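You operate a simulated robot arm through the tools that you are given. There is no shell and no other tool.

Carry out the task below with a simulated two-armed robot. There is one attempt and no reset: what you move stays moved.

Task
Hold the cream dish on the black tabletop steady with one hand and put the brown capsule in it with the other.

It is judged by the outcome, as a careful person would: the job done as asked, and still so three seconds after it is handed in. It fails if anything else is knocked over, pushed out of place, dropped, spilled or broken.

Robot
Two 6-joint arms with two-finger parallel grippers on one trunk, on a base that drives. Base frame: it is fixed to the floor where the robot stands at the start and does not move with it; the origin is under the middle of the robot, x ahead of it, y to its left, z up; the surface under the hand at the start is at about z = 850. Lengths are in mm, angles in degrees, forces in N, time in s.
The left shoulder is at the start at [80, 216, 1595], the right one opposite. With the tool pointing down near the work surface each hand reaches from about 100 to 680 mm from the robot's upright axis, wherever it stands, measured 20 degrees to its own side. Places, roughly: cream dish [1750, -1500, 750]. Payload 3.43 kg a hand.
Tool frame (each hand has its own): the origin (TCP) lies between the finger pads and is the grasp point; the fingertips stand 30 mm ahead of it; z points along the fingers, y is the line along which they close. The gripper opens to 94 mm. The fingers are 28 mm wide and 10 mm thick; the gripper's body (50 by 96 mm) begins 55 mm behind the TCP.
Orientation is that of the tool frame in the base frame, as a unit quaternion [x, y, z, w]. With the fingers straight down and closing along the base's y, the tool's x points along the base's -x, its y along +y and its z along -z.

Tools
- The arms move only by the tool servo_tool. It takes "left_plan", "right_plan" or both (then of equal length, played together; a hand with none holds still); each is text: rows parted by semicolons, each of 7 numbers parted by spaces: the turn, a rotation vector about the tool's x, y, z in degrees, then the shift along the tool's x, y, z in mm, then the gripper command, from -1 (shut) to 1 (fully open), values between in proportion. In form: ax ay az dx dy dz gripper; .... A call has 1 to 20 rows; each row shifts and turns the commanded pose from where the row before left it, along the tool's axes as they then stand. Each row takes 0.2 s and may step no farther than 50 mm and 8.6 degrees from the row before; otherwise, or with a gripper value out of range, the whole call is refused. Where a pose cannot be reached the arm comes as near as it can. A force on the tool above 40 N (or 10 N above the force at the start of the call, whichever is more), or a blocked arm, ends the call early, and 0.2 s more pass. The fingers move at their own pace (about 72 mm/s each) and stop on an object; they squeeze with about 34 N. The grip force told is the motor's: it shows also when the fingers shut on nothing. Time passes only in rows, and 0.2 s behind the last, so rows that do not move let the fingers close. The reply holds the time, the measured pose of the TCP, the force on the tool along the base axes, the opening and the grip force, in the units named above and with some noise, with the torque about the TCP (base axes, N m) and any sound that the robot's microphone picked up.
- Cameras (640 x 400 px; columns grow to the right, rows downward): "scene" is now at [83.5, 28.2, 1733.8]; the picture's right is [0.45, -0.89, 0.00], its down [-0.81, -0.40, -0.43] and it looks along [0.38, 0.19, -0.90] (base axes); focal length 260 px, centre (320, 200). "left" rides on the left gripper at [76, -14, -102] in its tool frame; the picture's right is [0.18, 0.98, 0.00], its down [-0.75, 0.14, -0.64] and it looks along [-0.63, 0.12, 0.77] (tool axes); focal length 243 px, centre (320, 200). "right" rides on the right gripper at [76, 14, -103] in its tool frame; the picture's right is [-0.18, 0.98, 0.00], its down [-0.75, -0.14, -0.64] and it looks along [-0.63, -0.12, 0.77] (tool axes); focal length 243 px, centre (320, 200). There is no depth. A picture from a camera that has moved, and an enlarged one, comes with that camera's place and axes in the base frame and with its lens.
- camera(camera): a new picture of that camera. It takes no simulated time.
- lift_body(by): slides the trunk up (or, below 0, down) by that many mm; the arms and the scene camera ride with it, the base frame stays. It gives what a move gives, with no picture.
- drive_base(legs): drives the robot by 1 to 6 legs, each [ahead, left, turn to the left] in mm, mm and degrees, along the robot's own axes; the way and the turn of a leg run together, so that a leg with both is an arc; at most 1500 mm and 180 degrees a leg. The arms and the cameras ride along, it lands a little off, and it stops where it bumps. It gives what a move gives.
- pan_tilt(pan, tilt): turns the head with the scene camera to pan (to the left, within 86 degrees either way) and tilt (down, from -29 to 69), counted from straight ahead of the robot. It gives what a move gives.
- zoom(camera, box): a new picture of the part [left, top, right, bottom] of that camera's present view, enlarged. It takes no simulated time.
- hand_in(): hands the job in; it is judged then, once.

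Nothing tells you exact positions but the pictures and the camera data. Unless the task says otherwise, let go and move clear before handing in.

The tools are called after "Request:" as name(argument=value, ...) on one line, values as JSON. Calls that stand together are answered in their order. servo_tool: Moves the arms, as the interface text tells. Its arguments: {"type":"object","properties":{"left_plan":{"type":"string"},"right_plan":{"type":"string"}},"required":[]} The other tools are called the same way: lift_body (by) slides the trunk up or down; drive_base (legs) drives the base; pan_tilt (pan, tilt) turns the head that bears the scene camera; camera (camera) takes a picture; zoom (camera, box) takes an enlarged picture of a part of a camera's view; hand_in () hands the job in.

At the start:

```text
t: 0.0
left_ee_pos: [268.7, 283.1, 1033.2]
left_orientation: [0.0, 1.0, 0.0, 0.0]
left_contact_force: [0.9, 0.3, -0.6]
left_moment: [-0.01, 0.01, 0.01]
left_finger_gap: 94.2
left_gripper_force: 0.1
right_ee_pos: [573.6, 22.1, 1056.4]
right_orientation: [0.0, 1.0, 0.001, 0.0]
right_contact_force: [0.6, -0.1, -0.1]
right_moment: [-0.02, -0.02, 0.03]
right_finger_gap: 94.1
right_gripper_force: 0.1
trunk travel left (down, up): [-824.0, 16.0]
robot x, y, heading: [1.3, -1.4, 0.1]
head pan, tilt: [26.6, 64.6]
```

scene: 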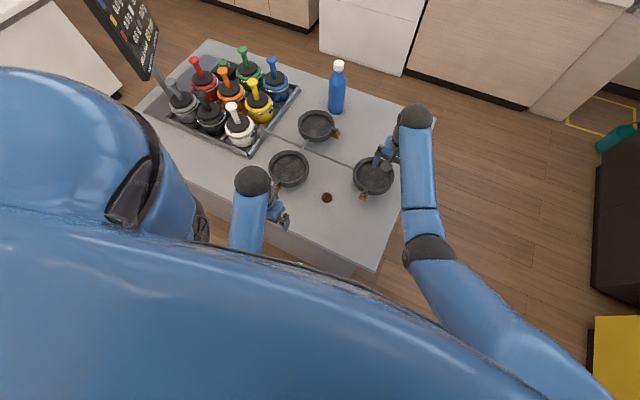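
right: 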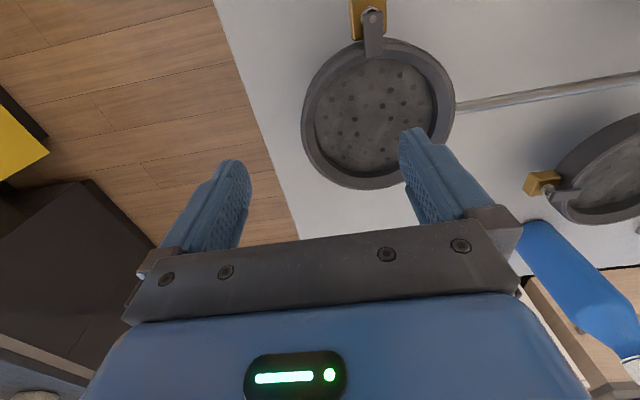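
left: 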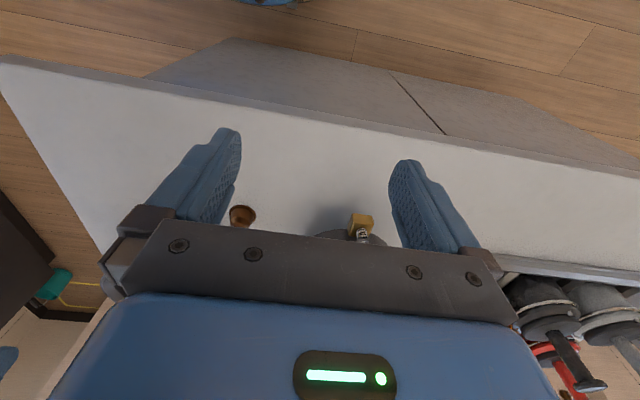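

I see a grey table with pans, a bottle and tampers. A small brown capsule is near the table's front, roughly at [473, 194, 860], and the cream dish is far away to the right. First I'll take closer looks.

Request:
zoom(camera="scene", box=[240, 130, 420, 242])

Request:
zoom(camera="left", box=[180, 160, 340, 260])

Request:
pan_tilt(pan=-45, tilt=30)

Request:
camera(camera="scene")

```text
3.56 times, centred on (330, 186) of scene
camera zoom: at [83.5, 28.2, 1733.8], right [0.45, -0.89, 0.0], down [-0.81, -0.4, -0.43], along [0.38, 0.19, -0.9], focal length 923 px, centre (284, 250)
```

zoom: 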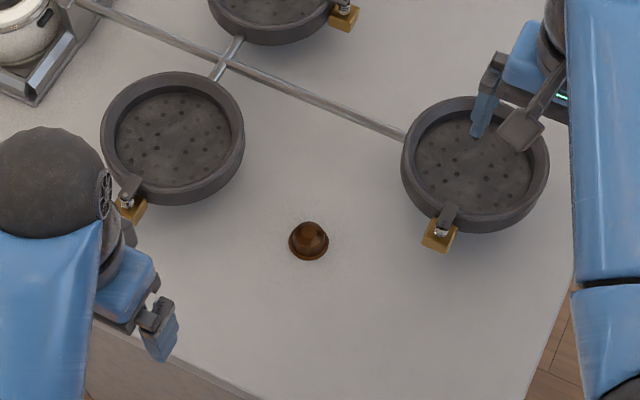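

```text
4.00 times, centred on (260, 210) of left
camera zoom: at [192.3, 268.9, 1135.9], right [-0.18, 0.98, 0.0], down [0.75, 0.14, 0.64], along [0.63, 0.12, -0.77], focal length 970 px, centre (560, 160)
```

zoom: 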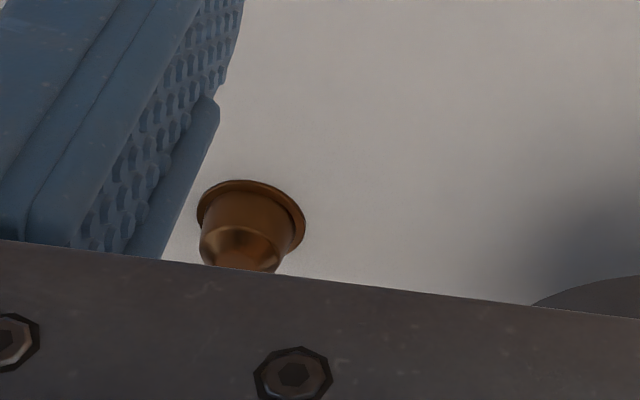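

```text
t: 1.4
left_ee_pos: [268.3, 282.9, 1030.7]
left_orientation: [0.0, 1.0, 0.0, 0.0]
left_contact_force: [-0.7, -0.4, 0.1]
left_moment: [-0.02, -0.02, 0.03]
left_finger_gap: 93.9
left_gripper_force: 0.0
right_ee_pos: [572.8, 22.4, 1056.4]
right_orientation: [0.001, 1.0, 0.001, 0.0]
right_contact_force: [0.1, 0.6, 0.6]
right_moment: [-0.02, -0.02, -0.01]
right_finger_gap: 94.1
right_gripper_force: 0.0
trunk travel left (down, up): [-824.0, 16.0]
robot x, y, heading: [-0.8, -0.0, -0.1]
head pan, tilt: [-45.0, 30.0]
```

```text
taken
camera scene: at [92.9, -63.1, 1780.9], right [-0.71, -0.71, 0.0], down [-0.35, 0.35, -0.87], along [0.61, -0.61, -0.5], focal length 260 px, centre (320, 200)
```

scene: 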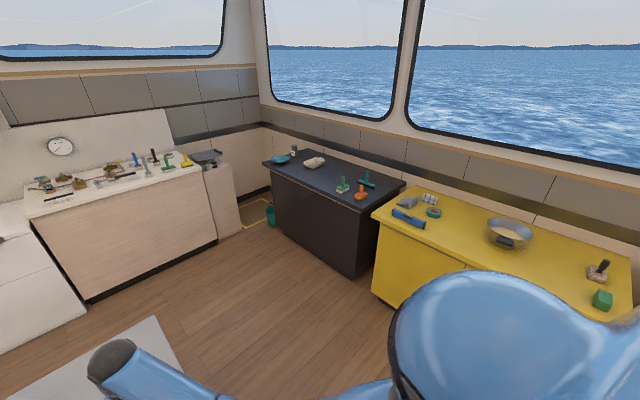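

The black tabletop stands to the right-front, with several items on it. I'll zoom in to find the cream dish and see the gaps around the counter.

Request:
zoom(camera="scene", box=[250, 130, 420, 236])

Request:
zoom(camera="scene", box=[60, 130, 420, 355])

```text
3.76 times, centred on (335, 183) of scene
camera zoom: at [92.9, -63.1, 1780.9], right [-0.71, -0.71, 0.0], down [-0.35, 0.35, -0.87], along [0.61, -0.61, -0.5], focal length 977 px, centre (264, 264)
```

zoom: 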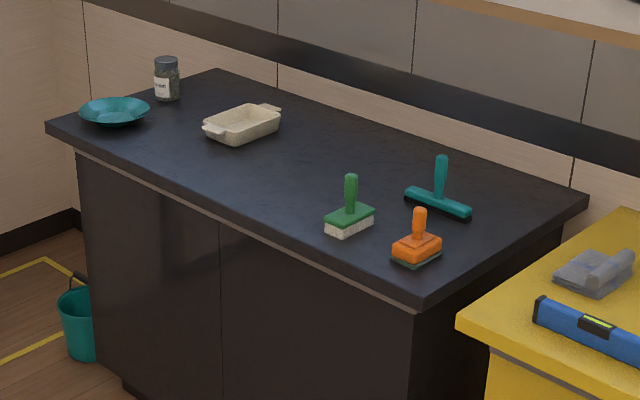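

```text
1.78 times, centred on (240, 242) of scene
camera zoom: at [92.9, -63.1, 1780.9], right [-0.71, -0.71, 0.0], down [-0.35, 0.35, -0.87], along [0.61, -0.61, -0.5], focal length 461 px, centre (462, 124)
```

zoom: 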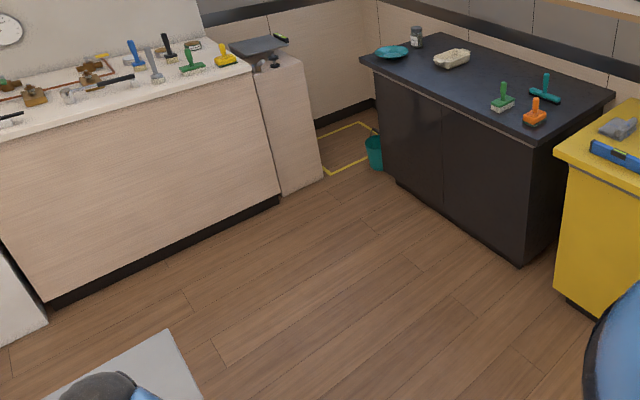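

The capsule stands rim-down, about 42 mm wide, at roughly [474, 195, 850]. The cream dish is a rectangular baking dish near [1920, -1800, 750] on the black counter. Next I'll move the left hand above the capsule and shift the right hand a little out of the way.

Request:
servo_tool(left_plan="0 0 0 -29.4 -12.6 0 1;0 0 0 -29.4 -12.6 0 1;0 0 0 -29.4 -12.6 0 1;0 0 0 -29.4 -12.6 15 1;0 0 0 -29.4 -12.6 15 1;0 0 0 -29.4 -12.6 15 1;0 0 0 -29.4 -12.6 15 1;0 0 0 0 0 0 1", right_plan="0 0 0 10 -20 0 1;0 0 0 10 -20 0 1;0 0 0 10 -20 0 1;0 0 0 10 -20 0 1;0 0 0 10 -20 0 1;0 0 0 10 -20 0 1;0 0 0 0 0 0 1;0 0 0 0 0 0 1")

Request:
camera(camera="left")

Request:
pan_tilt(pan=26.6, tilt=60)

Request:
camera(camera="scene")

```text
t: 3.2
left_ee_pos: [473.4, 195.8, 968.6]
left_orientation: [0.0, 1.0, 0.0, 0.001]
left_contact_force: [0.4, 0.3, 0.6]
left_moment: [-0.01, -0.03, -0.02]
left_finger_gap: 94.1
left_gripper_force: 0.0
left hand out of reach, approached as far as the arm can: row 3
right_ee_pos: [513.1, -99.2, 1057.1]
right_orientation: [0.001, 1.0, 0.0, 0.001]
right_contact_force: [-0.2, -0.2, 0.1]
right_moment: [0.0, -0.02, 0.02]
right_finger_gap: 94.2
right_gripper_force: 0.0
trunk travel left (down, up): [-824.0, 16.0]
robot x, y, heading: [-0.7, 0.7, -0.1]
head pan, tilt: [-45.0, 30.0]
```

```text
taken
camera left: at [398.2, 180.8, 1072.6], right [-0.18, 0.98, 0.0], down [0.75, 0.14, 0.64], along [0.63, 0.12, -0.77], focal length 243 px, centre (320, 200)
```

left: 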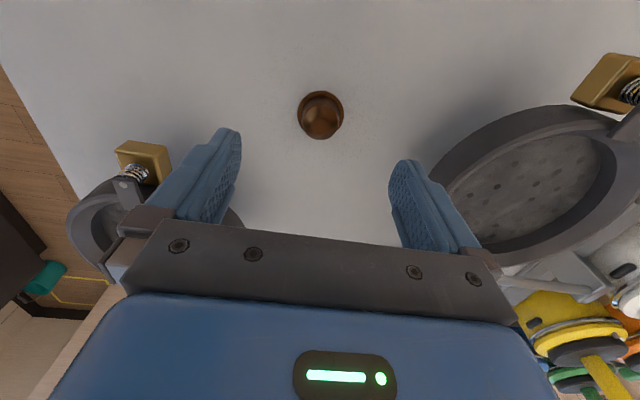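

```text
t: 4.7
left_ee_pos: [474.3, 195.4, 970.6]
left_orientation: [0.001, 1.0, -0.001, 0.0]
left_contact_force: [-0.5, -0.6, 0.4]
left_moment: [0.01, -0.01, 0.01]
left_finger_gap: 94.0
left_gripper_force: 0.1
right_ee_pos: [512.0, -97.8, 1055.5]
right_orientation: [0.001, 1.0, 0.001, 0.001]
right_contact_force: [0.4, 1.1, -0.3]
right_moment: [-0.03, 0.02, -0.02]
right_finger_gap: 94.0
right_gripper_force: 0.1
trunk travel left (down, up): [-824.0, 16.0]
robot x, y, heading: [0.1, 3.0, 0.2]
head pan, tilt: [26.6, 60.0]
```

```text
taken
camera scene: at [88.4, 30.7, 1738.9], right [0.45, -0.89, 0.0], down [-0.77, -0.39, -0.5], along [0.45, 0.22, -0.87], focal length 260 px, centre (320, 200)
```

scene: 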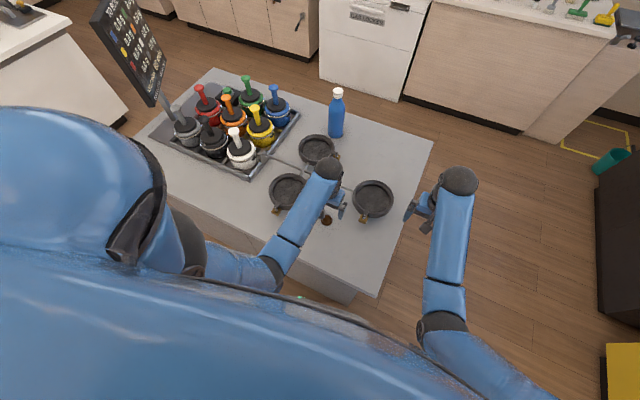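

The left hand hangs over the capsule, with the rim centre seen at about [478, 196]. I'll go down with open fingers to just above the table.

Request:
servo_tool(left_plan="0 0 0 -3.5 0 20 1;0 0 0 0 0 20 1;0 0 0 0 0 20 1;0 0 0 0 0 13 1;0 0 0 0 0 10 1;0 0 0 0 0 0 1")

Request:
camera(camera="left")

Request:
zoom(camera="scene", box=[260, 150, 420, 250])

```text
t: 6.1
left_ee_pos: [477.7, 194.7, 885.1]
left_orientation: [0.001, 1.0, 0.0, 0.0]
left_contact_force: [0.6, 0.5, 0.0]
left_moment: [-0.01, -0.01, 0.0]
left_finger_gap: 93.8
left_gripper_force: 0.0
right_ee_pos: [513.2, -98.5, 1055.8]
right_orientation: [0.001, 1.0, 0.0, 0.001]
right_contact_force: [0.0, -0.2, -1.0]
right_moment: [-0.01, 0.01, -0.01]
right_finger_gap: 93.8
right_gripper_force: 0.1
trunk travel left (down, up): [-824.0, 16.0]
robot x, y, heading: [2.9, -1.1, -0.2]
head pan, tilt: [26.6, 60.0]
```

```text
taken
camera left: at [402.2, 180.4, 989.0], right [-0.18, 0.98, 0.0], down [0.75, 0.14, 0.64], along [0.63, 0.12, -0.77], focal length 243 px, centre (320, 200)
```

left: 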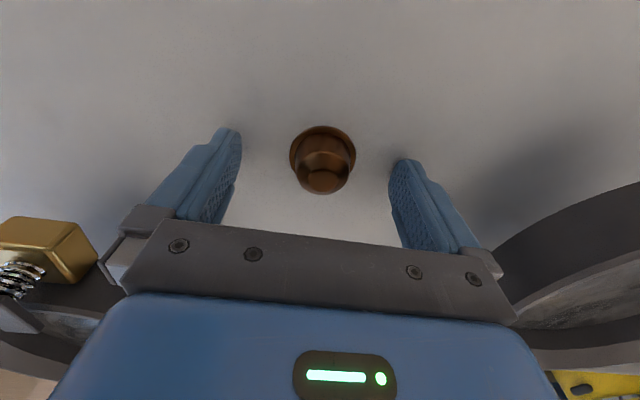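

```text
4.00 times, centred on (340, 200) of scene
camera zoom: at [88.5, 30.7, 1738.9], right [0.45, -0.89, 0.0], down [-0.77, -0.39, -0.5], along [0.45, 0.22, -0.87], focal length 1038 px, centre (240, 200)
```

zoom: 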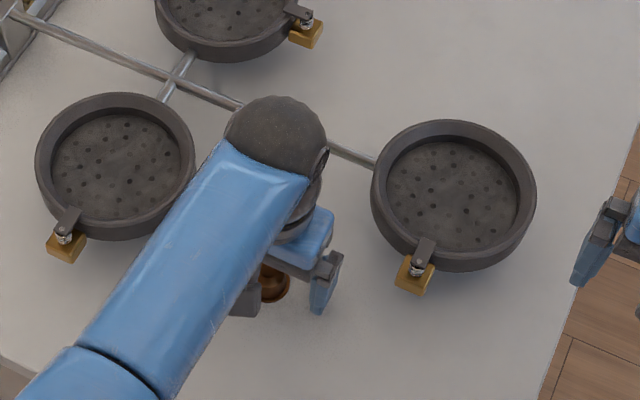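

The capsule is centred between the fingers, whose tips should be a few millimetres above the table. I'll lower in tiny steps so the pads catch the rim, checking force as I go.

Request:
servo_tool(left_plan="0 0 0 1 1 1.5 1;0 0 0 0 0 1 1;0 0 0 0 0 0 1")

Request:
servo_tool(left_plan="0 0 0 0 0 1 1;0 0 0 0 0 0 1")

```text
t: 6.9
left_ee_pos: [476.4, 196.2, 883.1]
left_orientation: [0.0, 1.0, 0.0, 0.0]
left_contact_force: [-0.4, 0.6, -0.6]
left_moment: [-0.01, 0.01, 0.01]
left_finger_gap: 94.3
left_gripper_force: 0.0
right_ee_pos: [513.1, -98.8, 1055.2]
right_orientation: [0.001, 1.0, 0.001, 0.001]
right_contact_force: [0.0, 0.3, -0.5]
right_moment: [0.01, 0.03, -0.02]
right_finger_gap: 93.5
right_gripper_force: 0.1
trunk travel left (down, up): [-824.0, 16.0]
robot x, y, heading: [-0.0, 2.1, 0.0]
head pan, tilt: [26.6, 60.0]
```

```text
t: 7.5
left_ee_pos: [476.6, 196.1, 881.2]
left_orientation: [0.001, 1.0, 0.0, 0.001]
left_contact_force: [-0.3, 0.3, 0.0]
left_moment: [0.01, -0.01, 0.02]
left_finger_gap: 94.2
left_gripper_force: 0.1
right_ee_pos: [513.5, -98.6, 1055.4]
right_orientation: [0.0, 1.0, 0.001, 0.0]
right_contact_force: [-1.0, -0.7, -0.3]
right_moment: [-0.02, -0.04, -0.05]
right_finger_gap: 94.1
right_gripper_force: 0.2
trunk travel left (down, up): [-824.0, 16.0]
robot x, y, heading: [0.3, 3.0, -0.1]
head pan, tilt: [26.6, 60.0]
```

Still no contact with the table and the fingertips are at about z = 851–852. I'll close on the capsule now.

Request:
servo_tool(left_plan="0 0 0 0 0 0.5 0.2;0 0 0 0 0 0 -0.2;0 0 0 0 0 0 -0.5;0 0 0 0 0 0 -0.5;0 0 0 0 0 0 -0.5;0 0 0 0 0 0 -0.5")

Request:
camera(camera="left")

```text
t: 8.9
left_ee_pos: [477.1, 195.1, 883.2]
left_orientation: [0.0, 1.0, 0.0, 0.002]
left_contact_force: [0.6, 0.5, 10.0]
left_moment: [0.0, -0.01, 0.02]
left_finger_gap: 28.0
left_gripper_force: 33.5
right_ee_pos: [512.9, -98.4, 1055.4]
right_orientation: [0.001, 1.0, 0.001, 0.002]
right_contact_force: [-0.1, 0.6, 1.2]
right_moment: [0.01, -0.03, 0.0]
right_finger_gap: 94.0
right_gripper_force: 0.1
trunk travel left (down, up): [-824.0, 16.0]
robot x, y, heading: [-3.1, -0.8, -0.2]
head pan, tilt: [26.6, 60.0]
```

```text
taken
camera left: at [400.6, 181.3, 985.6], right [-0.18, 0.98, 0.0], down [0.75, 0.14, 0.64], along [0.63, 0.12, -0.76], focal length 243 px, centre (320, 200)
```

left: 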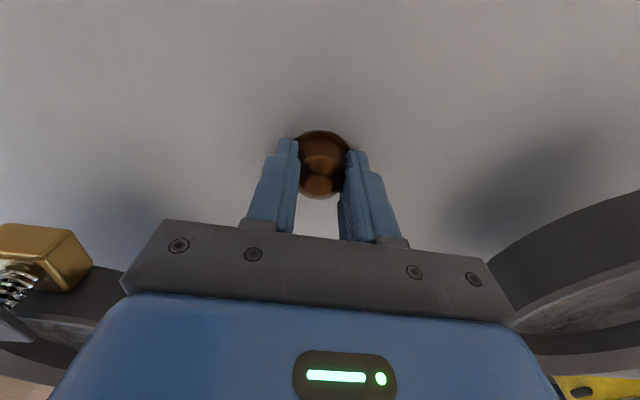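

The fingers closed at 28 mm on the capsule's body, just above the rim. I'll look closely before lifting.

Request:
zoom(camera="left", box=[240, 110, 400, 210])

```text
4.00 times, centred on (320, 160) of left
camera zoom: at [400.6, 181.3, 985.6], right [-0.18, 0.98, 0.0], down [0.75, 0.14, 0.64], along [0.63, 0.12, -0.76], focal length 970 px, centre (320, 360)
```

zoom: 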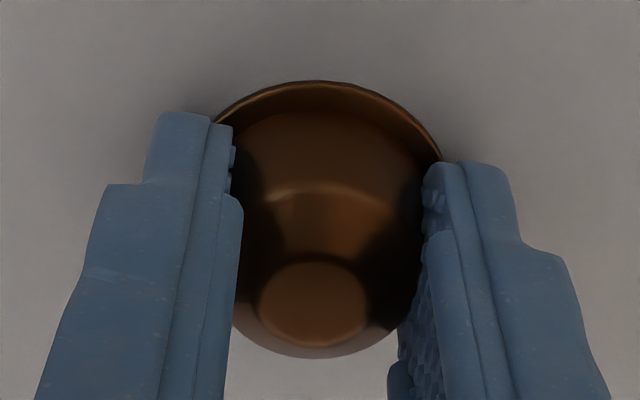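

The pads hold the body just above the rim, well centred. Lifting slowly to check the grip.

Request:
servo_tool(left_plan="0 0 0 0 0 -4 -1;0 0 0 0 0 -10 -1;0 0 0 0 0 -15 -1;0 0 0 0 0 -25 -1;0 0 0 0 0 -30 -1;0 0 0 0 0 0 -1")

Request:
zoom(camera="left", box=[240, 110, 400, 210])

Request:
zoom(camera="scene", box=[260, 150, 420, 250])

```text
t: 10.3
left_ee_pos: [475.3, 195.2, 964.2]
left_orientation: [0.0, 1.0, 0.0, 0.0]
left_contact_force: [-1.2, -0.6, -0.6]
left_moment: [0.03, -0.02, 0.01]
left_finger_gap: 26.4
left_gripper_force: 34.2
right_ee_pos: [513.2, -100.1, 1056.9]
right_orientation: [0.001, 1.0, 0.001, 0.001]
right_contact_force: [-0.6, -0.3, 0.2]
right_moment: [0.0, 0.02, -0.01]
right_finger_gap: 93.9
right_gripper_force: 0.1
trunk travel left (down, up): [-824.0, 16.0]
robot x, y, heading: [0.3, -1.7, -0.2]
head pan, tilt: [26.6, 60.0]
```

```text
4.00 times, centred on (320, 160) of left
camera zoom: at [399.8, 181.4, 1069.1], right [-0.18, 0.98, 0.0], down [0.75, 0.14, 0.64], along [0.63, 0.12, -0.77], focal length 970 px, centre (320, 360)
```

zoom: 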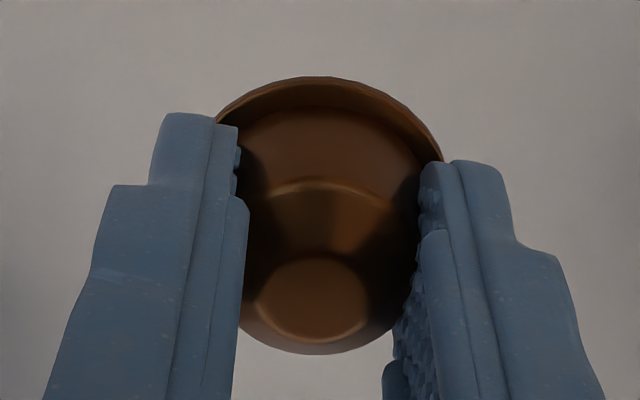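

```text
4.00 times, centred on (340, 200) of scene
camera zoom: at [88.5, 30.6, 1738.9], right [0.45, -0.89, 0.0], down [-0.77, -0.39, -0.5], along [0.45, 0.22, -0.87], focal length 1038 px, centre (240, 200)
```

zoom: 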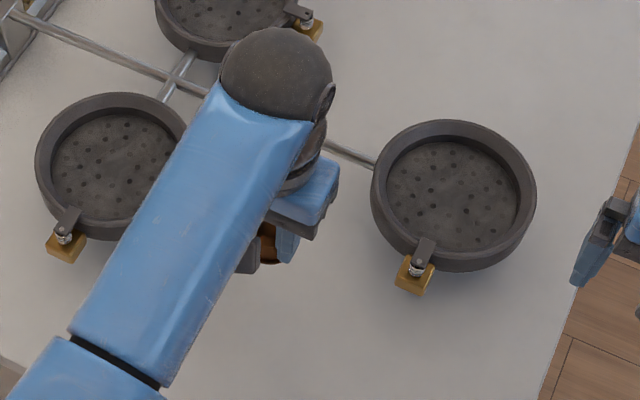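

The capsule is firmly held in the left hand. I'll raise it and pull both hands in toward the trunk before driving.

Request:
servo_tool(left_plan="0 0 0 0 0 -30 -1;0 0 0 0 0 -30 -1;0 0 0 20 3 -30 -1;0 0 0 30 6 -25 -1;0 0 0 30 6 0 -1;0 0 0 30 6 0 -1;0 0 0 30 6 0 -1;0 0 0 0 0 0 -1", right_plan="0 0 0 25 -15 -4 1;0 0 0 25 -15 -4 1;0 0 0 25 -15 -4 1;0 0 0 25 -15 -4 1;0 0 0 25 -15 -4 1;0 0 0 25 -15 -4 1;0 0 0 20 -5 0 1;0 0 0 0 0 0 1")

Request:
pan_tilt(pan=-80, tilt=40)

Request:
camera(camera="scene")

Request:
camera(camera="left")

```text
t: 12.1
left_ee_pos: [346.9, 222.2, 1024.8]
left_orientation: [-0.001, 1.0, 0.0, 0.0]
left_contact_force: [-0.2, -0.4, -0.4]
left_moment: [0.0, 0.02, 0.01]
left_finger_gap: 27.4
left_gripper_force: 34.1
left hand out of reach, approached as far as the arm can: row 3, 4, 5
right_ee_pos: [353.2, -190.3, 1026.8]
right_orientation: [0.001, 1.0, 0.0, 0.0]
right_contact_force: [0.3, -0.1, 0.3]
right_moment: [0.02, -0.04, 0.01]
right_finger_gap: 93.8
right_gripper_force: 0.1
right hand out of reach, approached as far as the arm can: row 1, 2, 3, 4, 5, 6
trunk travel left (down, up): [-824.0, 16.0]
robot x, y, heading: [3.3, 0.2, 0.0]
head pan, tilt: [26.6, 60.0]
```

```text
t: 13.9
left_ee_pos: [345.0, 222.9, 1024.1]
left_orientation: [0.0, 1.0, 0.001, 0.0]
left_contact_force: [0.0, 0.6, 0.5]
left_moment: [0.01, 0.01, 0.01]
left_finger_gap: 27.4
left_gripper_force: 34.0
right_ee_pos: [353.8, -190.8, 1026.1]
right_orientation: [0.001, 1.0, 0.0, 0.0]
right_contact_force: [0.0, 0.7, 0.3]
right_moment: [-0.01, -0.05, 0.01]
right_finger_gap: 93.9
right_gripper_force: 0.2
trunk travel left (down, up): [-824.0, 16.0]
robot x, y, heading: [-0.9, -1.8, -0.1]
head pan, tilt: [-80.0, 40.0]
```

```text
taken
camera scene: at [43.4, -82.9, 1765.6], right [-0.98, -0.17, 0.0], down [-0.11, 0.63, -0.77], along [0.13, -0.75, -0.64], focal length 260 px, centre (320, 200)
```

scene: 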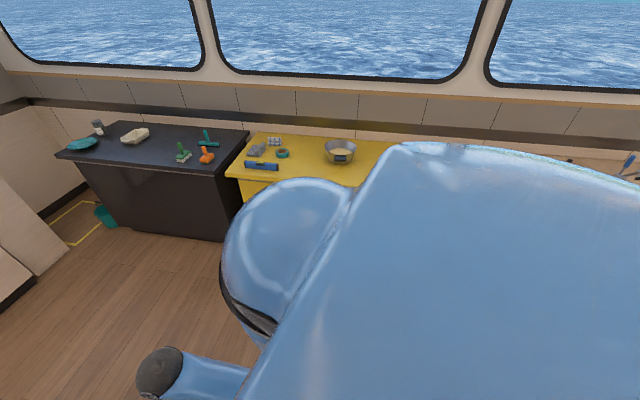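

```text
taken
camera left: at [269.4, 209.2, 1128.5], right [-0.18, 0.98, 0.0], down [0.75, 0.14, 0.64], along [0.63, 0.12, -0.77], focal length 243 px, centre (320, 200)
```

left: 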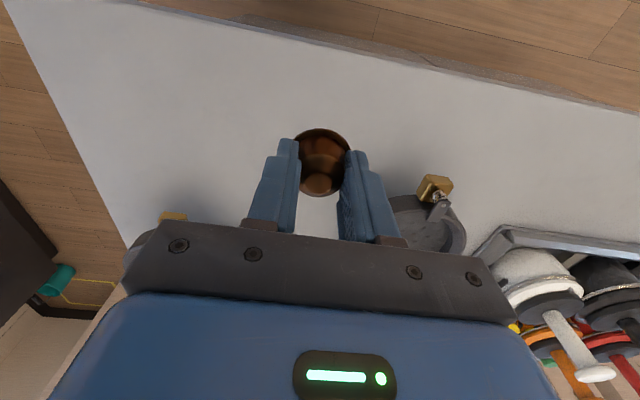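

The aisle between the white table and the counters looks clear. I'll back off a bit, slide to the right, then drive ahead part of the way and look again.

Request:
drive_base(legs=[[-80, 0, 0], [0, -700, 0], [1000, 0, 0]])

Request:
pan_tilt(pan=-45, tilt=35)

Request:
camera(camera="scene")

Request:
zoom(camera="left", box=[240, 110, 400, 210])

```text
t: 23.3
left_ee_pos: [1282.0, -479.6, 1024.1]
left_orientation: [-0.001, 1.0, -0.001, -0.001]
left_contact_force: [1.1, -0.1, 0.0]
left_moment: [0.0, -0.01, 0.02]
left_finger_gap: 26.4
left_gripper_force: 34.0
right_ee_pos: [1289.6, -891.6, 1027.7]
right_orientation: [0.001, 1.0, 0.0, 0.001]
right_contact_force: [-0.6, 0.5, 0.3]
right_moment: [0.02, -0.02, 0.01]
right_finger_gap: 94.0
right_gripper_force: 0.1
trunk travel left (down, up): [-824.0, 16.0]
robot x, y, heading: [936.3, -700.4, 0.1]
head pan, tilt: [-80.0, 40.0]
```

```text
t: 24.3
left_ee_pos: [1282.8, -478.8, 1024.7]
left_orientation: [-0.001, 1.0, 0.0, 0.0]
left_contact_force: [-0.8, 0.7, -0.2]
left_moment: [-0.02, 0.0, -0.02]
left_finger_gap: 26.1
left_gripper_force: 33.8
right_ee_pos: [1289.9, -892.7, 1025.6]
right_orientation: [0.0, 1.0, 0.0, 0.0]
right_contact_force: [-0.5, -0.6, -0.3]
right_moment: [-0.02, 0.0, 0.01]
right_finger_gap: 94.0
right_gripper_force: 0.1
trunk travel left (down, up): [-824.0, 16.0]
robot x, y, heading: [937.1, -703.4, 0.2]
head pan, tilt: [-45.0, 35.0]
```

```text
taken
camera scene: at [1028.4, -764.4, 1773.1], right [-0.71, -0.71, 0.0], down [-0.41, 0.41, -0.82], along [0.58, -0.58, -0.57], focal length 260 px, centre (320, 200)
```

scene: 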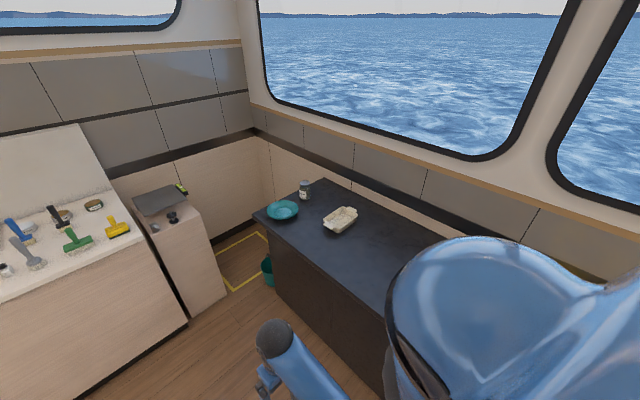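

```text
4.00 times, centred on (320, 160) of left
camera zoom: at [1206.3, -493.5, 1128.3], right [-0.19, 0.98, 0.0], down [0.75, 0.14, 0.64], along [0.63, 0.12, -0.77], focal length 970 px, centre (320, 360)
```

zoom: 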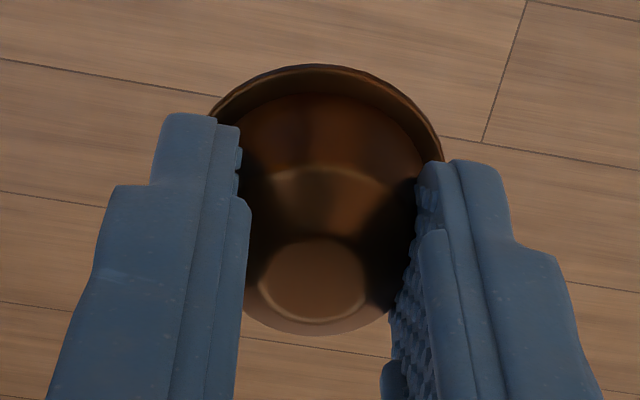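

The drive went well. The dish sits on the left half of the black counter. The capsule may have shifted slightly in the grip, so I'll check it again along with a zoom on the dish.

Request:
zoom(camera="scene", box=[240, 160, 400, 260])

Request:
servo_tool(left_plan="0 0 0 0 0 0 -1;0 0 0 0 0 0 -1;0 0 0 0 0 0 -1;0 0 0 0 0 0 -1;0 0 0 0 0 0 -1")

Request:
zoom(camera="left", box=[240, 110, 400, 210])

```text
4.00 times, centred on (320, 210) of scene
camera zoom: at [1028.4, -764.4, 1773.1], right [-0.71, -0.71, 0.0], down [-0.41, 0.41, -0.82], along [0.58, -0.58, -0.57], focal length 1038 px, centre (320, 160)
```

zoom: 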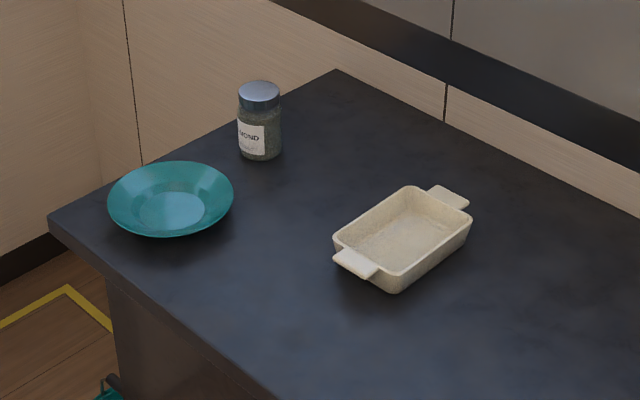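

```text
t: 25.5
left_ee_pos: [1283.3, -480.1, 1023.8]
left_orientation: [-0.001, 1.0, 0.001, 0.0]
left_contact_force: [0.3, -0.3, 0.4]
left_moment: [0.01, -0.03, -0.05]
left_finger_gap: 25.8
left_gripper_force: 34.3
right_ee_pos: [1290.0, -892.7, 1025.7]
right_orientation: [0.0, 1.0, -0.001, 0.001]
right_contact_force: [0.6, 0.4, -0.6]
right_moment: [0.02, 0.03, 0.03]
right_finger_gap: 94.2
right_gripper_force: 0.0
trunk travel left (down, up): [-824.0, 16.0]
robot x, y, heading: [937.2, -703.5, -0.1]
head pan, tilt: [-45.0, 35.0]
```

```text
4.00 times, centred on (320, 160) of left
camera zoom: at [1206.1, -493.5, 1128.4], right [-0.19, 0.98, 0.0], down [0.75, 0.14, 0.64], along [0.63, 0.12, -0.77], focal length 970 px, centre (320, 360)
```

zoom: 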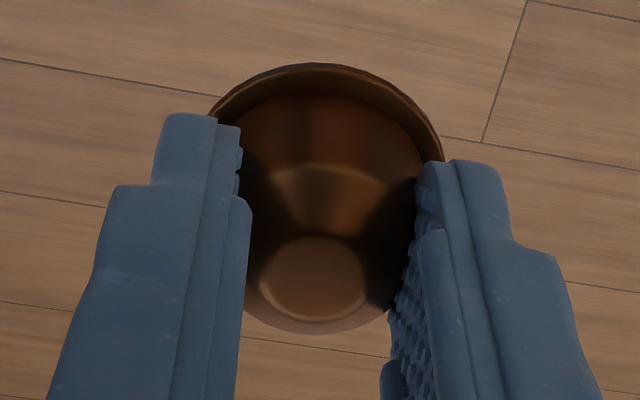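

The capsule creeps outward very slowly, because the tapered body is squeezed toward its wide end. I'll try a gentler squeeze to stop that.

Request:
servo_tool(left_plan="0 0 0 0 0 0 -0.49;0 0 0 0 0 0 -0.49")

Request:
servo_tool(left_plan="0 0 0 0 0 0 -0.475;0 0 0 0 0 0 -0.475")

Request:
zoom(camera="left", box=[240, 110, 400, 210])

```text
t: 26.1
left_ee_pos: [1281.1, -480.4, 1023.9]
left_orientation: [-0.001, 1.0, 0.0, 0.001]
left_contact_force: [0.6, 0.4, -0.2]
left_moment: [0.02, 0.02, -0.01]
left_finger_gap: 25.8
left_gripper_force: 34.1
right_ee_pos: [1289.8, -892.5, 1026.5]
right_orientation: [0.0, 1.0, 0.0, 0.001]
right_contact_force: [-0.2, -0.3, 1.1]
right_moment: [0.0, -0.01, -0.03]
right_finger_gap: 93.8
right_gripper_force: 0.1
trunk travel left (down, up): [-824.0, 16.0]
robot x, y, heading: [935.7, -706.4, 0.3]
head pan, tilt: [-45.0, 35.0]
```

```text
t: 26.7
left_ee_pos: [1283.0, -479.8, 1023.8]
left_orientation: [-0.001, 1.0, 0.0, 0.0]
left_contact_force: [-0.4, -0.6, -0.4]
left_moment: [0.0, -0.01, -0.01]
left_finger_gap: 25.5
left_gripper_force: 33.6
right_ee_pos: [1289.8, -892.8, 1026.5]
right_orientation: [0.001, 1.0, 0.0, 0.0]
right_contact_force: [0.3, -0.6, 0.1]
right_moment: [0.0, 0.05, -0.02]
right_finger_gap: 93.9
right_gripper_force: 0.0
trunk travel left (down, up): [-824.0, 16.0]
robot x, y, heading: [938.0, -704.4, -0.1]
head pan, tilt: [-45.0, 35.0]
```

```text
4.00 times, centred on (320, 160) of left
camera zoom: at [1206.1, -493.4, 1128.4], right [-0.19, 0.98, 0.0], down [0.75, 0.14, 0.64], along [0.63, 0.12, -0.77], focal length 970 px, centre (320, 360)
```

zoom: 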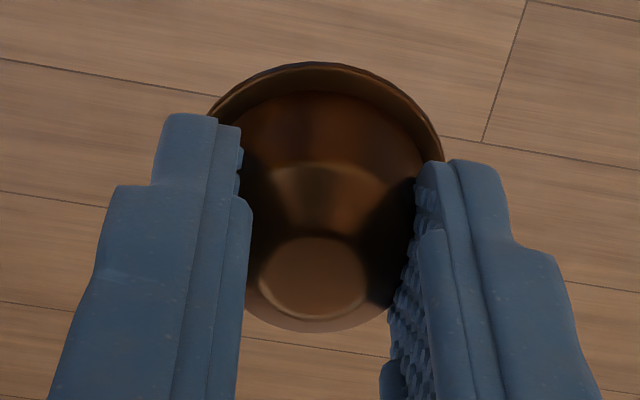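

The servo is stiff and still gives full force, but setting the finger target just under the present gap should limit the creep by itself.

Request:
servo_tool(left_plan="0 0 0 0 0 0 -0.465;0 0 0 0 0 0 -0.465")

Request:
servo_tool(left_plan="0 0 0 0 0 0 -0.46;0 0 0 0 0 0 -0.46")

```text
t: 27.3
left_ee_pos: [1282.5, -479.5, 1023.9]
left_orientation: [-0.001, 1.0, 0.0, 0.0]
left_contact_force: [0.0, -0.1, -0.1]
left_moment: [0.01, 0.0, 0.0]
left_finger_gap: 26.7
left_gripper_force: 33.8
right_ee_pos: [1290.3, -891.3, 1026.3]
right_orientation: [0.0, 1.0, 0.0, 0.0]
right_contact_force: [-0.4, -0.3, -0.4]
right_moment: [-0.03, 0.01, 0.03]
right_finger_gap: 94.0
right_gripper_force: 0.0
trunk travel left (down, up): [-824.0, 16.0]
robot x, y, heading: [935.0, -705.0, 0.2]
head pan, tilt: [-45.0, 35.0]
```

```text
t: 27.9
left_ee_pos: [1282.5, -480.1, 1025.6]
left_orientation: [-0.001, 1.0, 0.0, 0.001]
left_contact_force: [0.0, -1.4, 0.4]
left_moment: [0.02, 0.01, 0.04]
left_finger_gap: 27.8
left_gripper_force: 7.4
right_ee_pos: [1289.9, -892.5, 1025.8]
right_orientation: [0.0, 1.0, 0.0, 0.0]
right_contact_force: [1.0, -0.9, 0.4]
right_moment: [-0.04, -0.01, -0.01]
right_finger_gap: 94.0
right_gripper_force: 0.0
trunk travel left (down, up): [-824.0, 16.0]
robot x, y, heading: [936.0, -706.0, -0.2]
head pan, tilt: [-45.0, 35.0]
```

The force dropped to about 7 N, which is a bit low. I'll set it slightly tighter and check the reading settles.

Request:
servo_tool(left_plan="0 0 0 0 0 0 -0.466;0 0 0 0 0 0 -0.466;0 0 0 0 0 0 -0.466")

Request:
zoom(camera="left", box=[240, 110, 400, 210])

```text
t: 28.7
left_ee_pos: [1282.3, -479.5, 1023.9]
left_orientation: [-0.001, 1.0, 0.0, -0.001]
left_contact_force: [0.5, -0.9, 0.0]
left_moment: [0.02, 0.01, 0.01]
left_finger_gap: 26.3
left_gripper_force: 34.4
right_ee_pos: [1289.8, -891.2, 1025.5]
right_orientation: [0.0, 1.0, 0.0, 0.0]
right_contact_force: [-0.7, 0.4, -0.8]
right_moment: [-0.01, -0.01, -0.02]
right_finger_gap: 94.0
right_gripper_force: 0.1
trunk travel left (down, up): [-824.0, 16.0]
robot x, y, heading: [936.1, -698.7, 0.0]
head pan, tilt: [-45.0, 35.0]
```

```text
4.00 times, centred on (320, 160) of left
camera zoom: at [1206.1, -493.4, 1128.4], right [-0.19, 0.98, 0.0], down [0.75, 0.14, 0.64], along [0.63, 0.12, -0.77], focal length 970 px, centre (320, 360)
```

zoom: 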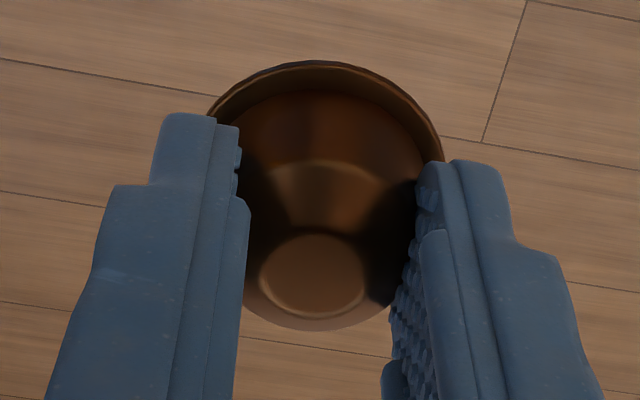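

The capsule is stable enough. By triangulating, the black counter's top is at about z = 842 and its front edge at y ≈ -1330. The dish centre is near [1726, -1625], with its long axis along y and a tab-like ear toward the robot. I'll drive to face it.

Request:
drive_base(legs=[[790, 0, 0], [0, 0, -90], [220, 0, 0]])

Request:
pan_tilt(pan=0, tilt=50)

Request:
camera(camera="scene")

Request:
zoom(camera="left", box=[240, 110, 400, 210])

```text
t: 38.1
left_ee_pos: [1945.6, -1267.8, 1024.8]
left_orientation: [0.714, 0.7, -0.002, 0.001]
left_contact_force: [0.9, 0.0, -0.3]
left_moment: [-0.05, -0.04, 0.02]
left_finger_gap: 26.3
left_gripper_force: 33.6
right_ee_pos: [1532.9, -1267.6, 1027.2]
right_orientation: [0.715, 0.699, -0.001, 0.001]
right_contact_force: [-0.8, -0.3, -1.0]
right_moment: [-0.03, -0.06, 0.02]
right_finger_gap: 94.0
right_gripper_force: 0.2
trunk travel left (down, up): [-824.0, 16.0]
robot x, y, heading: [1730.1, -922.2, -91.4]
head pan, tilt: [-45.0, 35.0]
```

```text
t: 39.3
left_ee_pos: [1945.7, -1271.4, 1023.8]
left_orientation: [0.714, 0.7, 0.0, 0.0]
left_contact_force: [0.4, 0.4, -0.3]
left_moment: [-0.02, -0.01, 0.0]
left_finger_gap: 24.6
left_gripper_force: 34.1
right_ee_pos: [1532.3, -1270.8, 1026.0]
right_orientation: [0.715, 0.699, -0.001, -0.001]
right_contact_force: [0.1, 0.1, -0.3]
right_moment: [-0.02, -0.02, 0.0]
right_finger_gap: 94.1
right_gripper_force: 0.1
trunk travel left (down, up): [-824.0, 16.0]
robot x, y, heading: [1726.7, -924.3, -91.4]
head pan, tilt: [0.0, 50.0]
```

```text
taken
camera scene: at [1726.4, -1028.6, 1751.4], right [-1.0, 0.02, 0.0], down [0.02, 0.77, -0.64], along [-0.01, -0.64, -0.77], focal length 260 px, centre (320, 200)
```

scene: 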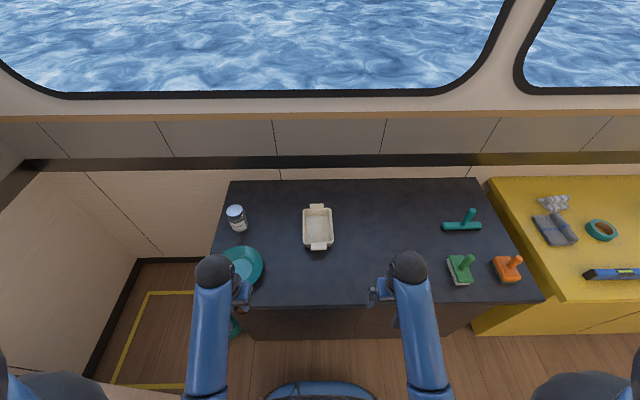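

```text
4.00 times, centred on (320, 160) of left
camera zoom: at [1933.4, -1195.1, 1128.3], right [0.99, 0.16, 0.0], down [0.13, -0.76, 0.64], along [0.11, -0.63, -0.77], focal length 970 px, centre (320, 360)
```

zoom: 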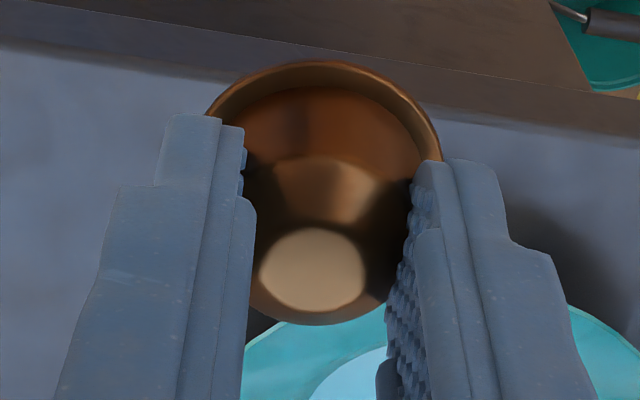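

I'm facing the black counter with the cream dish straight ahead. I'll zoom in to pin down the dish and the counter edge.

Request:
zoom(camera="scene", box=[260, 180, 380, 255])

Request:
zoom(camera="scene", box=[180, 180, 500, 380])

Request:
camera(camera="right")

```text
5.33 times, centred on (320, 218) of scene
camera zoom: at [1726.4, -1028.6, 1751.4], right [-1.0, 0.02, 0.0], down [0.02, 0.77, -0.64], along [-0.01, -0.64, -0.77], focal length 1384 px, centre (320, 107)
```

zoom: 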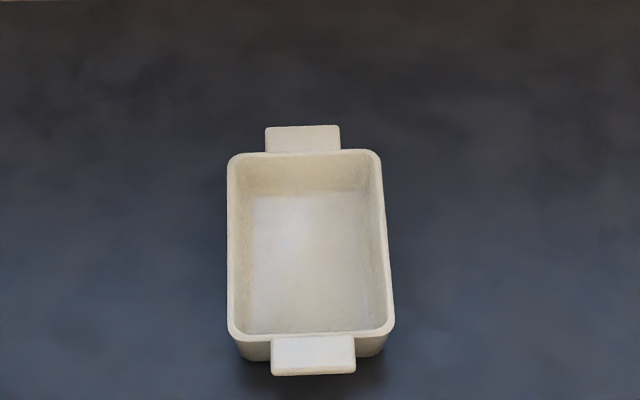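

```text
2.00 times, centred on (340, 280) of scene
camera zoom: at [1726.4, -1028.6, 1751.4], right [-1.0, 0.02, 0.0], down [0.02, 0.77, -0.64], along [-0.01, -0.64, -0.77], focal length 519 px, centre (280, 40)
```

zoom: 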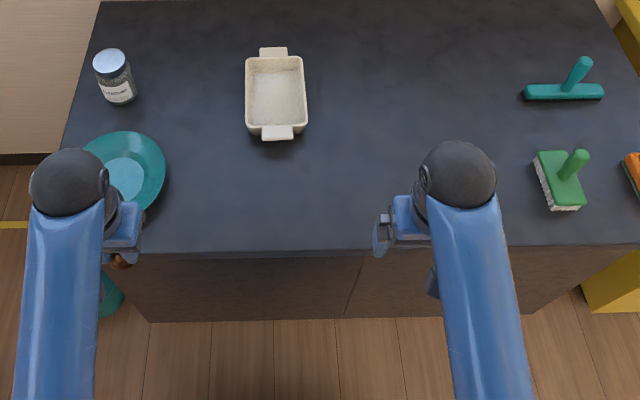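

```text
taken
camera right: at [1548.7, -1196.3, 1129.6], right [0.98, -0.21, 0.0], down [-0.16, -0.75, 0.64], along [-0.13, -0.63, -0.77], focal length 243 px, centre (320, 200)
```

right: 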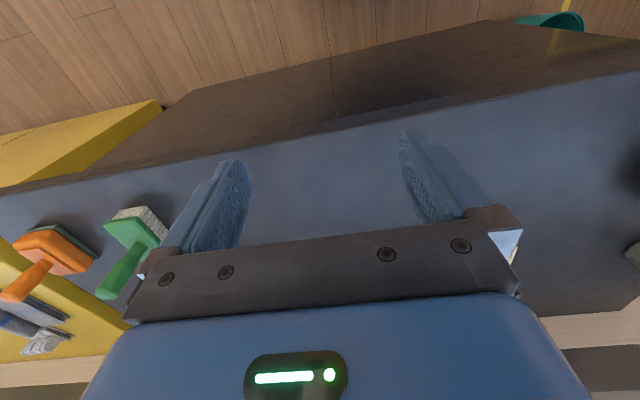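

The dish's near ear is at about [1719, -1525, 885] and its body about 120 by 170 mm, centred at [1720, -1624]. I plan to hold the near ear with the right hand tilted from the robot's side, and lower the capsule in with the left. First I'll move a bit closer.

Request:
drive_base(legs=[[110, 0, 0]])

Request:
camera(camera="scene")

```text
t: 40.5
left_ee_pos: [1943.9, -1376.7, 1026.5]
left_orientation: [0.714, 0.7, -0.002, 0.001]
left_contact_force: [-0.1, -0.2, -0.1]
left_moment: [-0.04, 0.03, 0.02]
left_finger_gap: 27.4
left_gripper_force: 6.6
right_ee_pos: [1530.4, -1375.5, 1027.1]
right_orientation: [0.715, 0.699, -0.001, 0.001]
right_contact_force: [-0.4, -0.5, 0.3]
right_moment: [-0.02, -0.02, 0.0]
right_finger_gap: 94.1
right_gripper_force: 0.1
trunk travel left (down, up): [-824.0, 16.0]
robot x, y, heading: [1729.6, -1031.8, -91.4]
head pan, tilt: [0.0, 50.0]
```

```text
taken
camera scene: at [1724.1, -1129.5, 1752.1], right [-1.0, 0.02, 0.0], down [0.02, 0.76, -0.65], along [-0.01, -0.65, -0.76], focal length 260 px, centre (320, 200)
```

scene: 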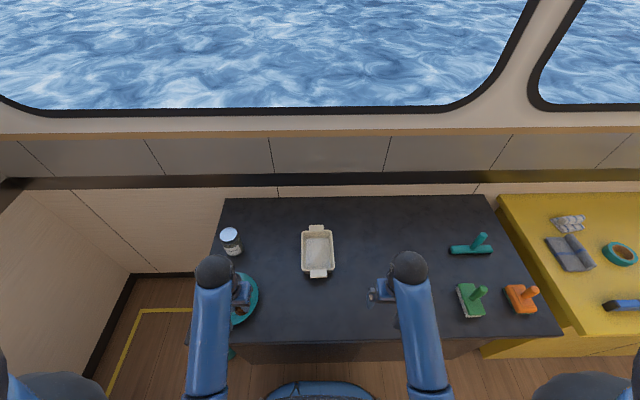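

Closer now. The left grip force reads low, so I'll tighten a touch and check the capsule.

Request:
servo_tool(left_plan="0 0 0 0 0 0 -0.475;0 0 0 0 0 0 -0.475")

Request:
zoom(camera="left", box=[240, 110, 400, 210])

Request:
camera(camera="right")

```text
t: 41.1
left_ee_pos: [1943.8, -1378.5, 1025.8]
left_orientation: [0.715, 0.699, -0.001, 0.0]
left_contact_force: [0.0, 0.2, -0.4]
left_moment: [-0.08, -0.05, -0.01]
left_finger_gap: 26.5
left_gripper_force: 31.8
right_ee_pos: [1529.5, -1376.0, 1026.6]
right_orientation: [0.715, 0.699, 0.0, 0.001]
right_contact_force: [-0.8, 0.2, -0.1]
right_moment: [-0.04, 0.01, 0.0]
right_finger_gap: 93.9
right_gripper_force: 0.1
trunk travel left (down, up): [-824.0, 16.0]
robot x, y, heading: [1730.0, -1030.3, -91.3]
head pan, tilt: [0.0, 50.0]
```

```text
4.00 times, centred on (320, 160) of left
camera zoom: at [1930.8, -1301.0, 1129.2], right [0.99, 0.16, 0.0], down [0.13, -0.76, 0.64], along [0.1, -0.63, -0.77], focal length 970 px, centre (320, 360)
```

zoom: 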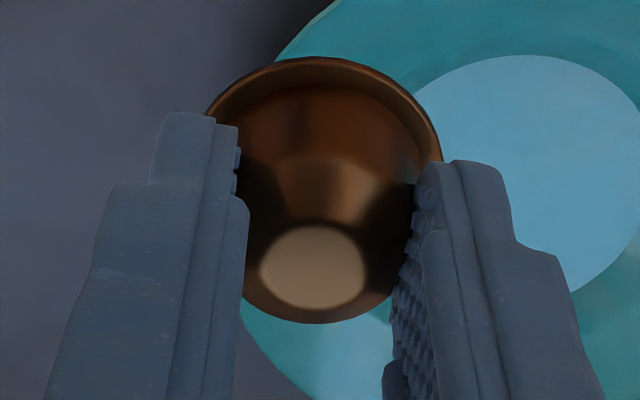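

```text
taken
camera right: at [1546.1, -1301.7, 1130.5], right [0.98, -0.21, 0.0], down [-0.16, -0.75, 0.64], along [-0.13, -0.63, -0.77], focal length 243 px, centre (320, 200)
```

right: 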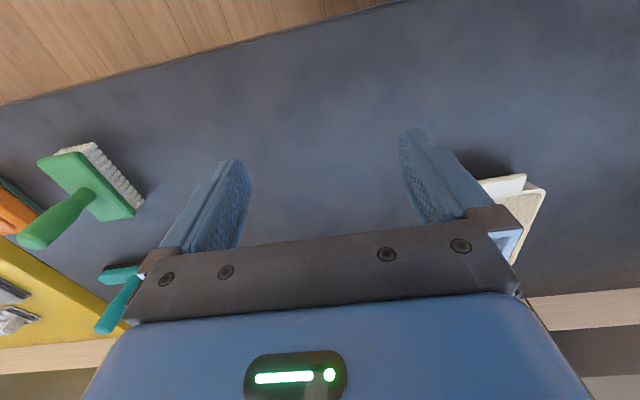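

The capsule is stable. Now I'll bring the right hand in front of the near ear, high up, and tilt it 30° so its fingers point forward and down.

Request:
servo_tool(right_plan="0 0 -1.2 -24 38.3 0 1;0 0 -1.2 -24 38.3 0 1;0 0 0 -24 38.3 0 1;0 0 0 -24 38.3 0 1;0 0 0 -24 38.3 0 1;0 -7.5 0 0 0 0 1;0 -7.5 0 0 0 0 1;0 -7.5 0 0 0 0 1;0 -7.5 0 0 0 0 1;0 0 0 0 0 0 1")

Request:
camera(camera="scene")

Request:
camera(camera="right")

```text
t: 43.3
left_ee_pos: [1943.1, -1382.0, 1025.1]
left_orientation: [0.714, 0.7, 0.0, 0.0]
left_contact_force: [1.3, -0.1, 0.1]
left_moment: [0.01, 0.0, 0.02]
left_finger_gap: 27.0
left_gripper_force: 7.1
right_ee_pos: [1721.8, -1497.8, 1025.7]
right_orientation: [0.677, 0.689, -0.181, 0.185]
right_contact_force: [-0.9, 0.2, -0.5]
right_moment: [-0.02, 0.0, 0.0]
right_finger_gap: 93.9
right_gripper_force: 0.0
trunk travel left (down, up): [-824.0, 16.0]
robot x, y, heading: [1727.9, -1034.9, -91.1]
head pan, tilt: [0.0, 50.0]
```

```text
taken
camera scene: at [1723.5, -1137.8, 1751.5], right [-1.0, 0.02, 0.0], down [0.02, 0.77, -0.64], along [-0.01, -0.64, -0.77], focal length 260 px, centre (320, 200)
```

scene: 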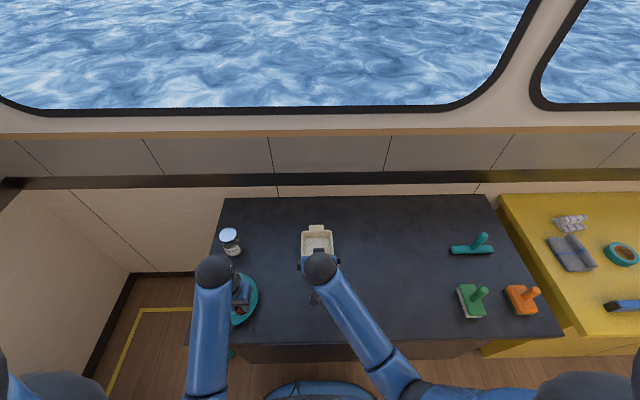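

```text
taken
camera right: at [1733.4, -1381.9, 1077.3], right [0.99, -0.14, 0.09], down [-0.14, -0.33, 0.93], along [-0.1, -0.93, -0.35], focal length 243 px, centre (320, 200)
```

right: 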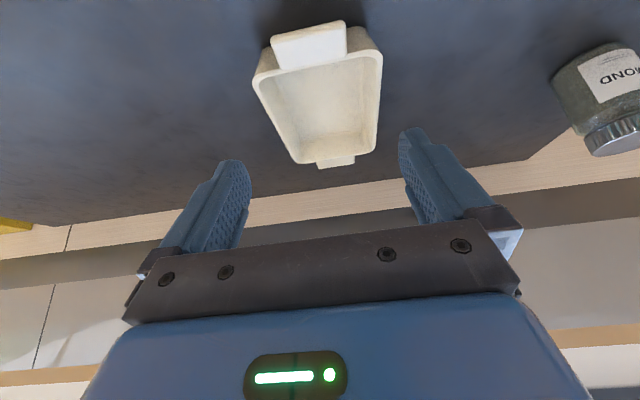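

The right hand is over the near ear, tilted as wanted. I'll lower it partway to see the ear between the fingers and measure its height.

Request:
servo_tool(right_plan="0 0 0 10.6 0 18.4 1;0 0 0 10.6 0 18.4 1;0 0 0 10.6 -1 18.4 1;0 0 0 10.6 0 18.4 1;0 0 0 0 0 0 1")

Request:
camera(camera="right")

Request:
zoom(camera="scene", box=[240, 190, 400, 290])

```text
t: 44.5
left_ee_pos: [1943.2, -1380.5, 1023.2]
left_orientation: [0.715, 0.699, 0.001, 0.0]
left_contact_force: [0.4, -0.5, 0.1]
left_moment: [-0.02, -0.02, 0.01]
left_finger_gap: 26.6
left_gripper_force: 26.1
right_ee_pos: [1720.5, -1499.2, 940.2]
right_orientation: [0.676, 0.69, -0.18, 0.185]
right_contact_force: [-0.5, -0.4, -0.7]
right_moment: [-0.01, -0.01, 0.03]
right_finger_gap: 94.0
right_gripper_force: 0.1
trunk travel left (down, up): [-824.0, 16.0]
robot x, y, heading: [1727.2, -1031.9, -91.5]
head pan, tilt: [0.0, 50.0]
```

```text
taken
camera right: at [1733.0, -1382.6, 991.6], right [0.99, -0.14, 0.09], down [-0.14, -0.34, 0.93], along [-0.1, -0.93, -0.35], focal length 243 px, centre (320, 200)
```

right: 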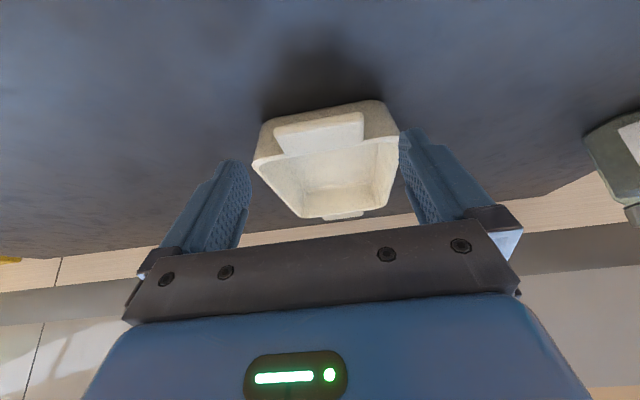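

```text
4.00 times, centred on (320, 240) of scene
camera zoom: at [1724.0, -1138.2, 1751.4], right [-1.0, 0.02, 0.0], down [0.02, 0.77, -0.64], along [-0.01, -0.64, -0.77], focal length 1038 px, centre (320, 40)
```

zoom: 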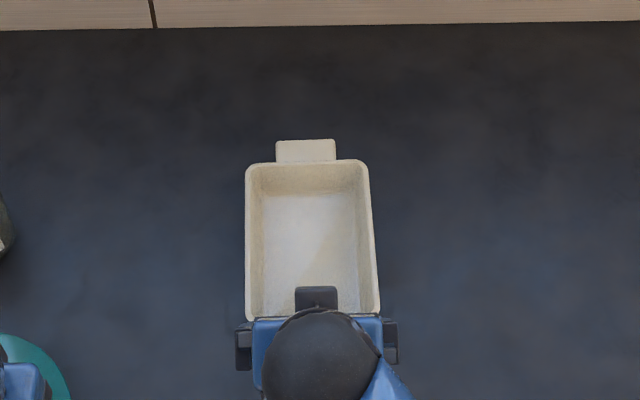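

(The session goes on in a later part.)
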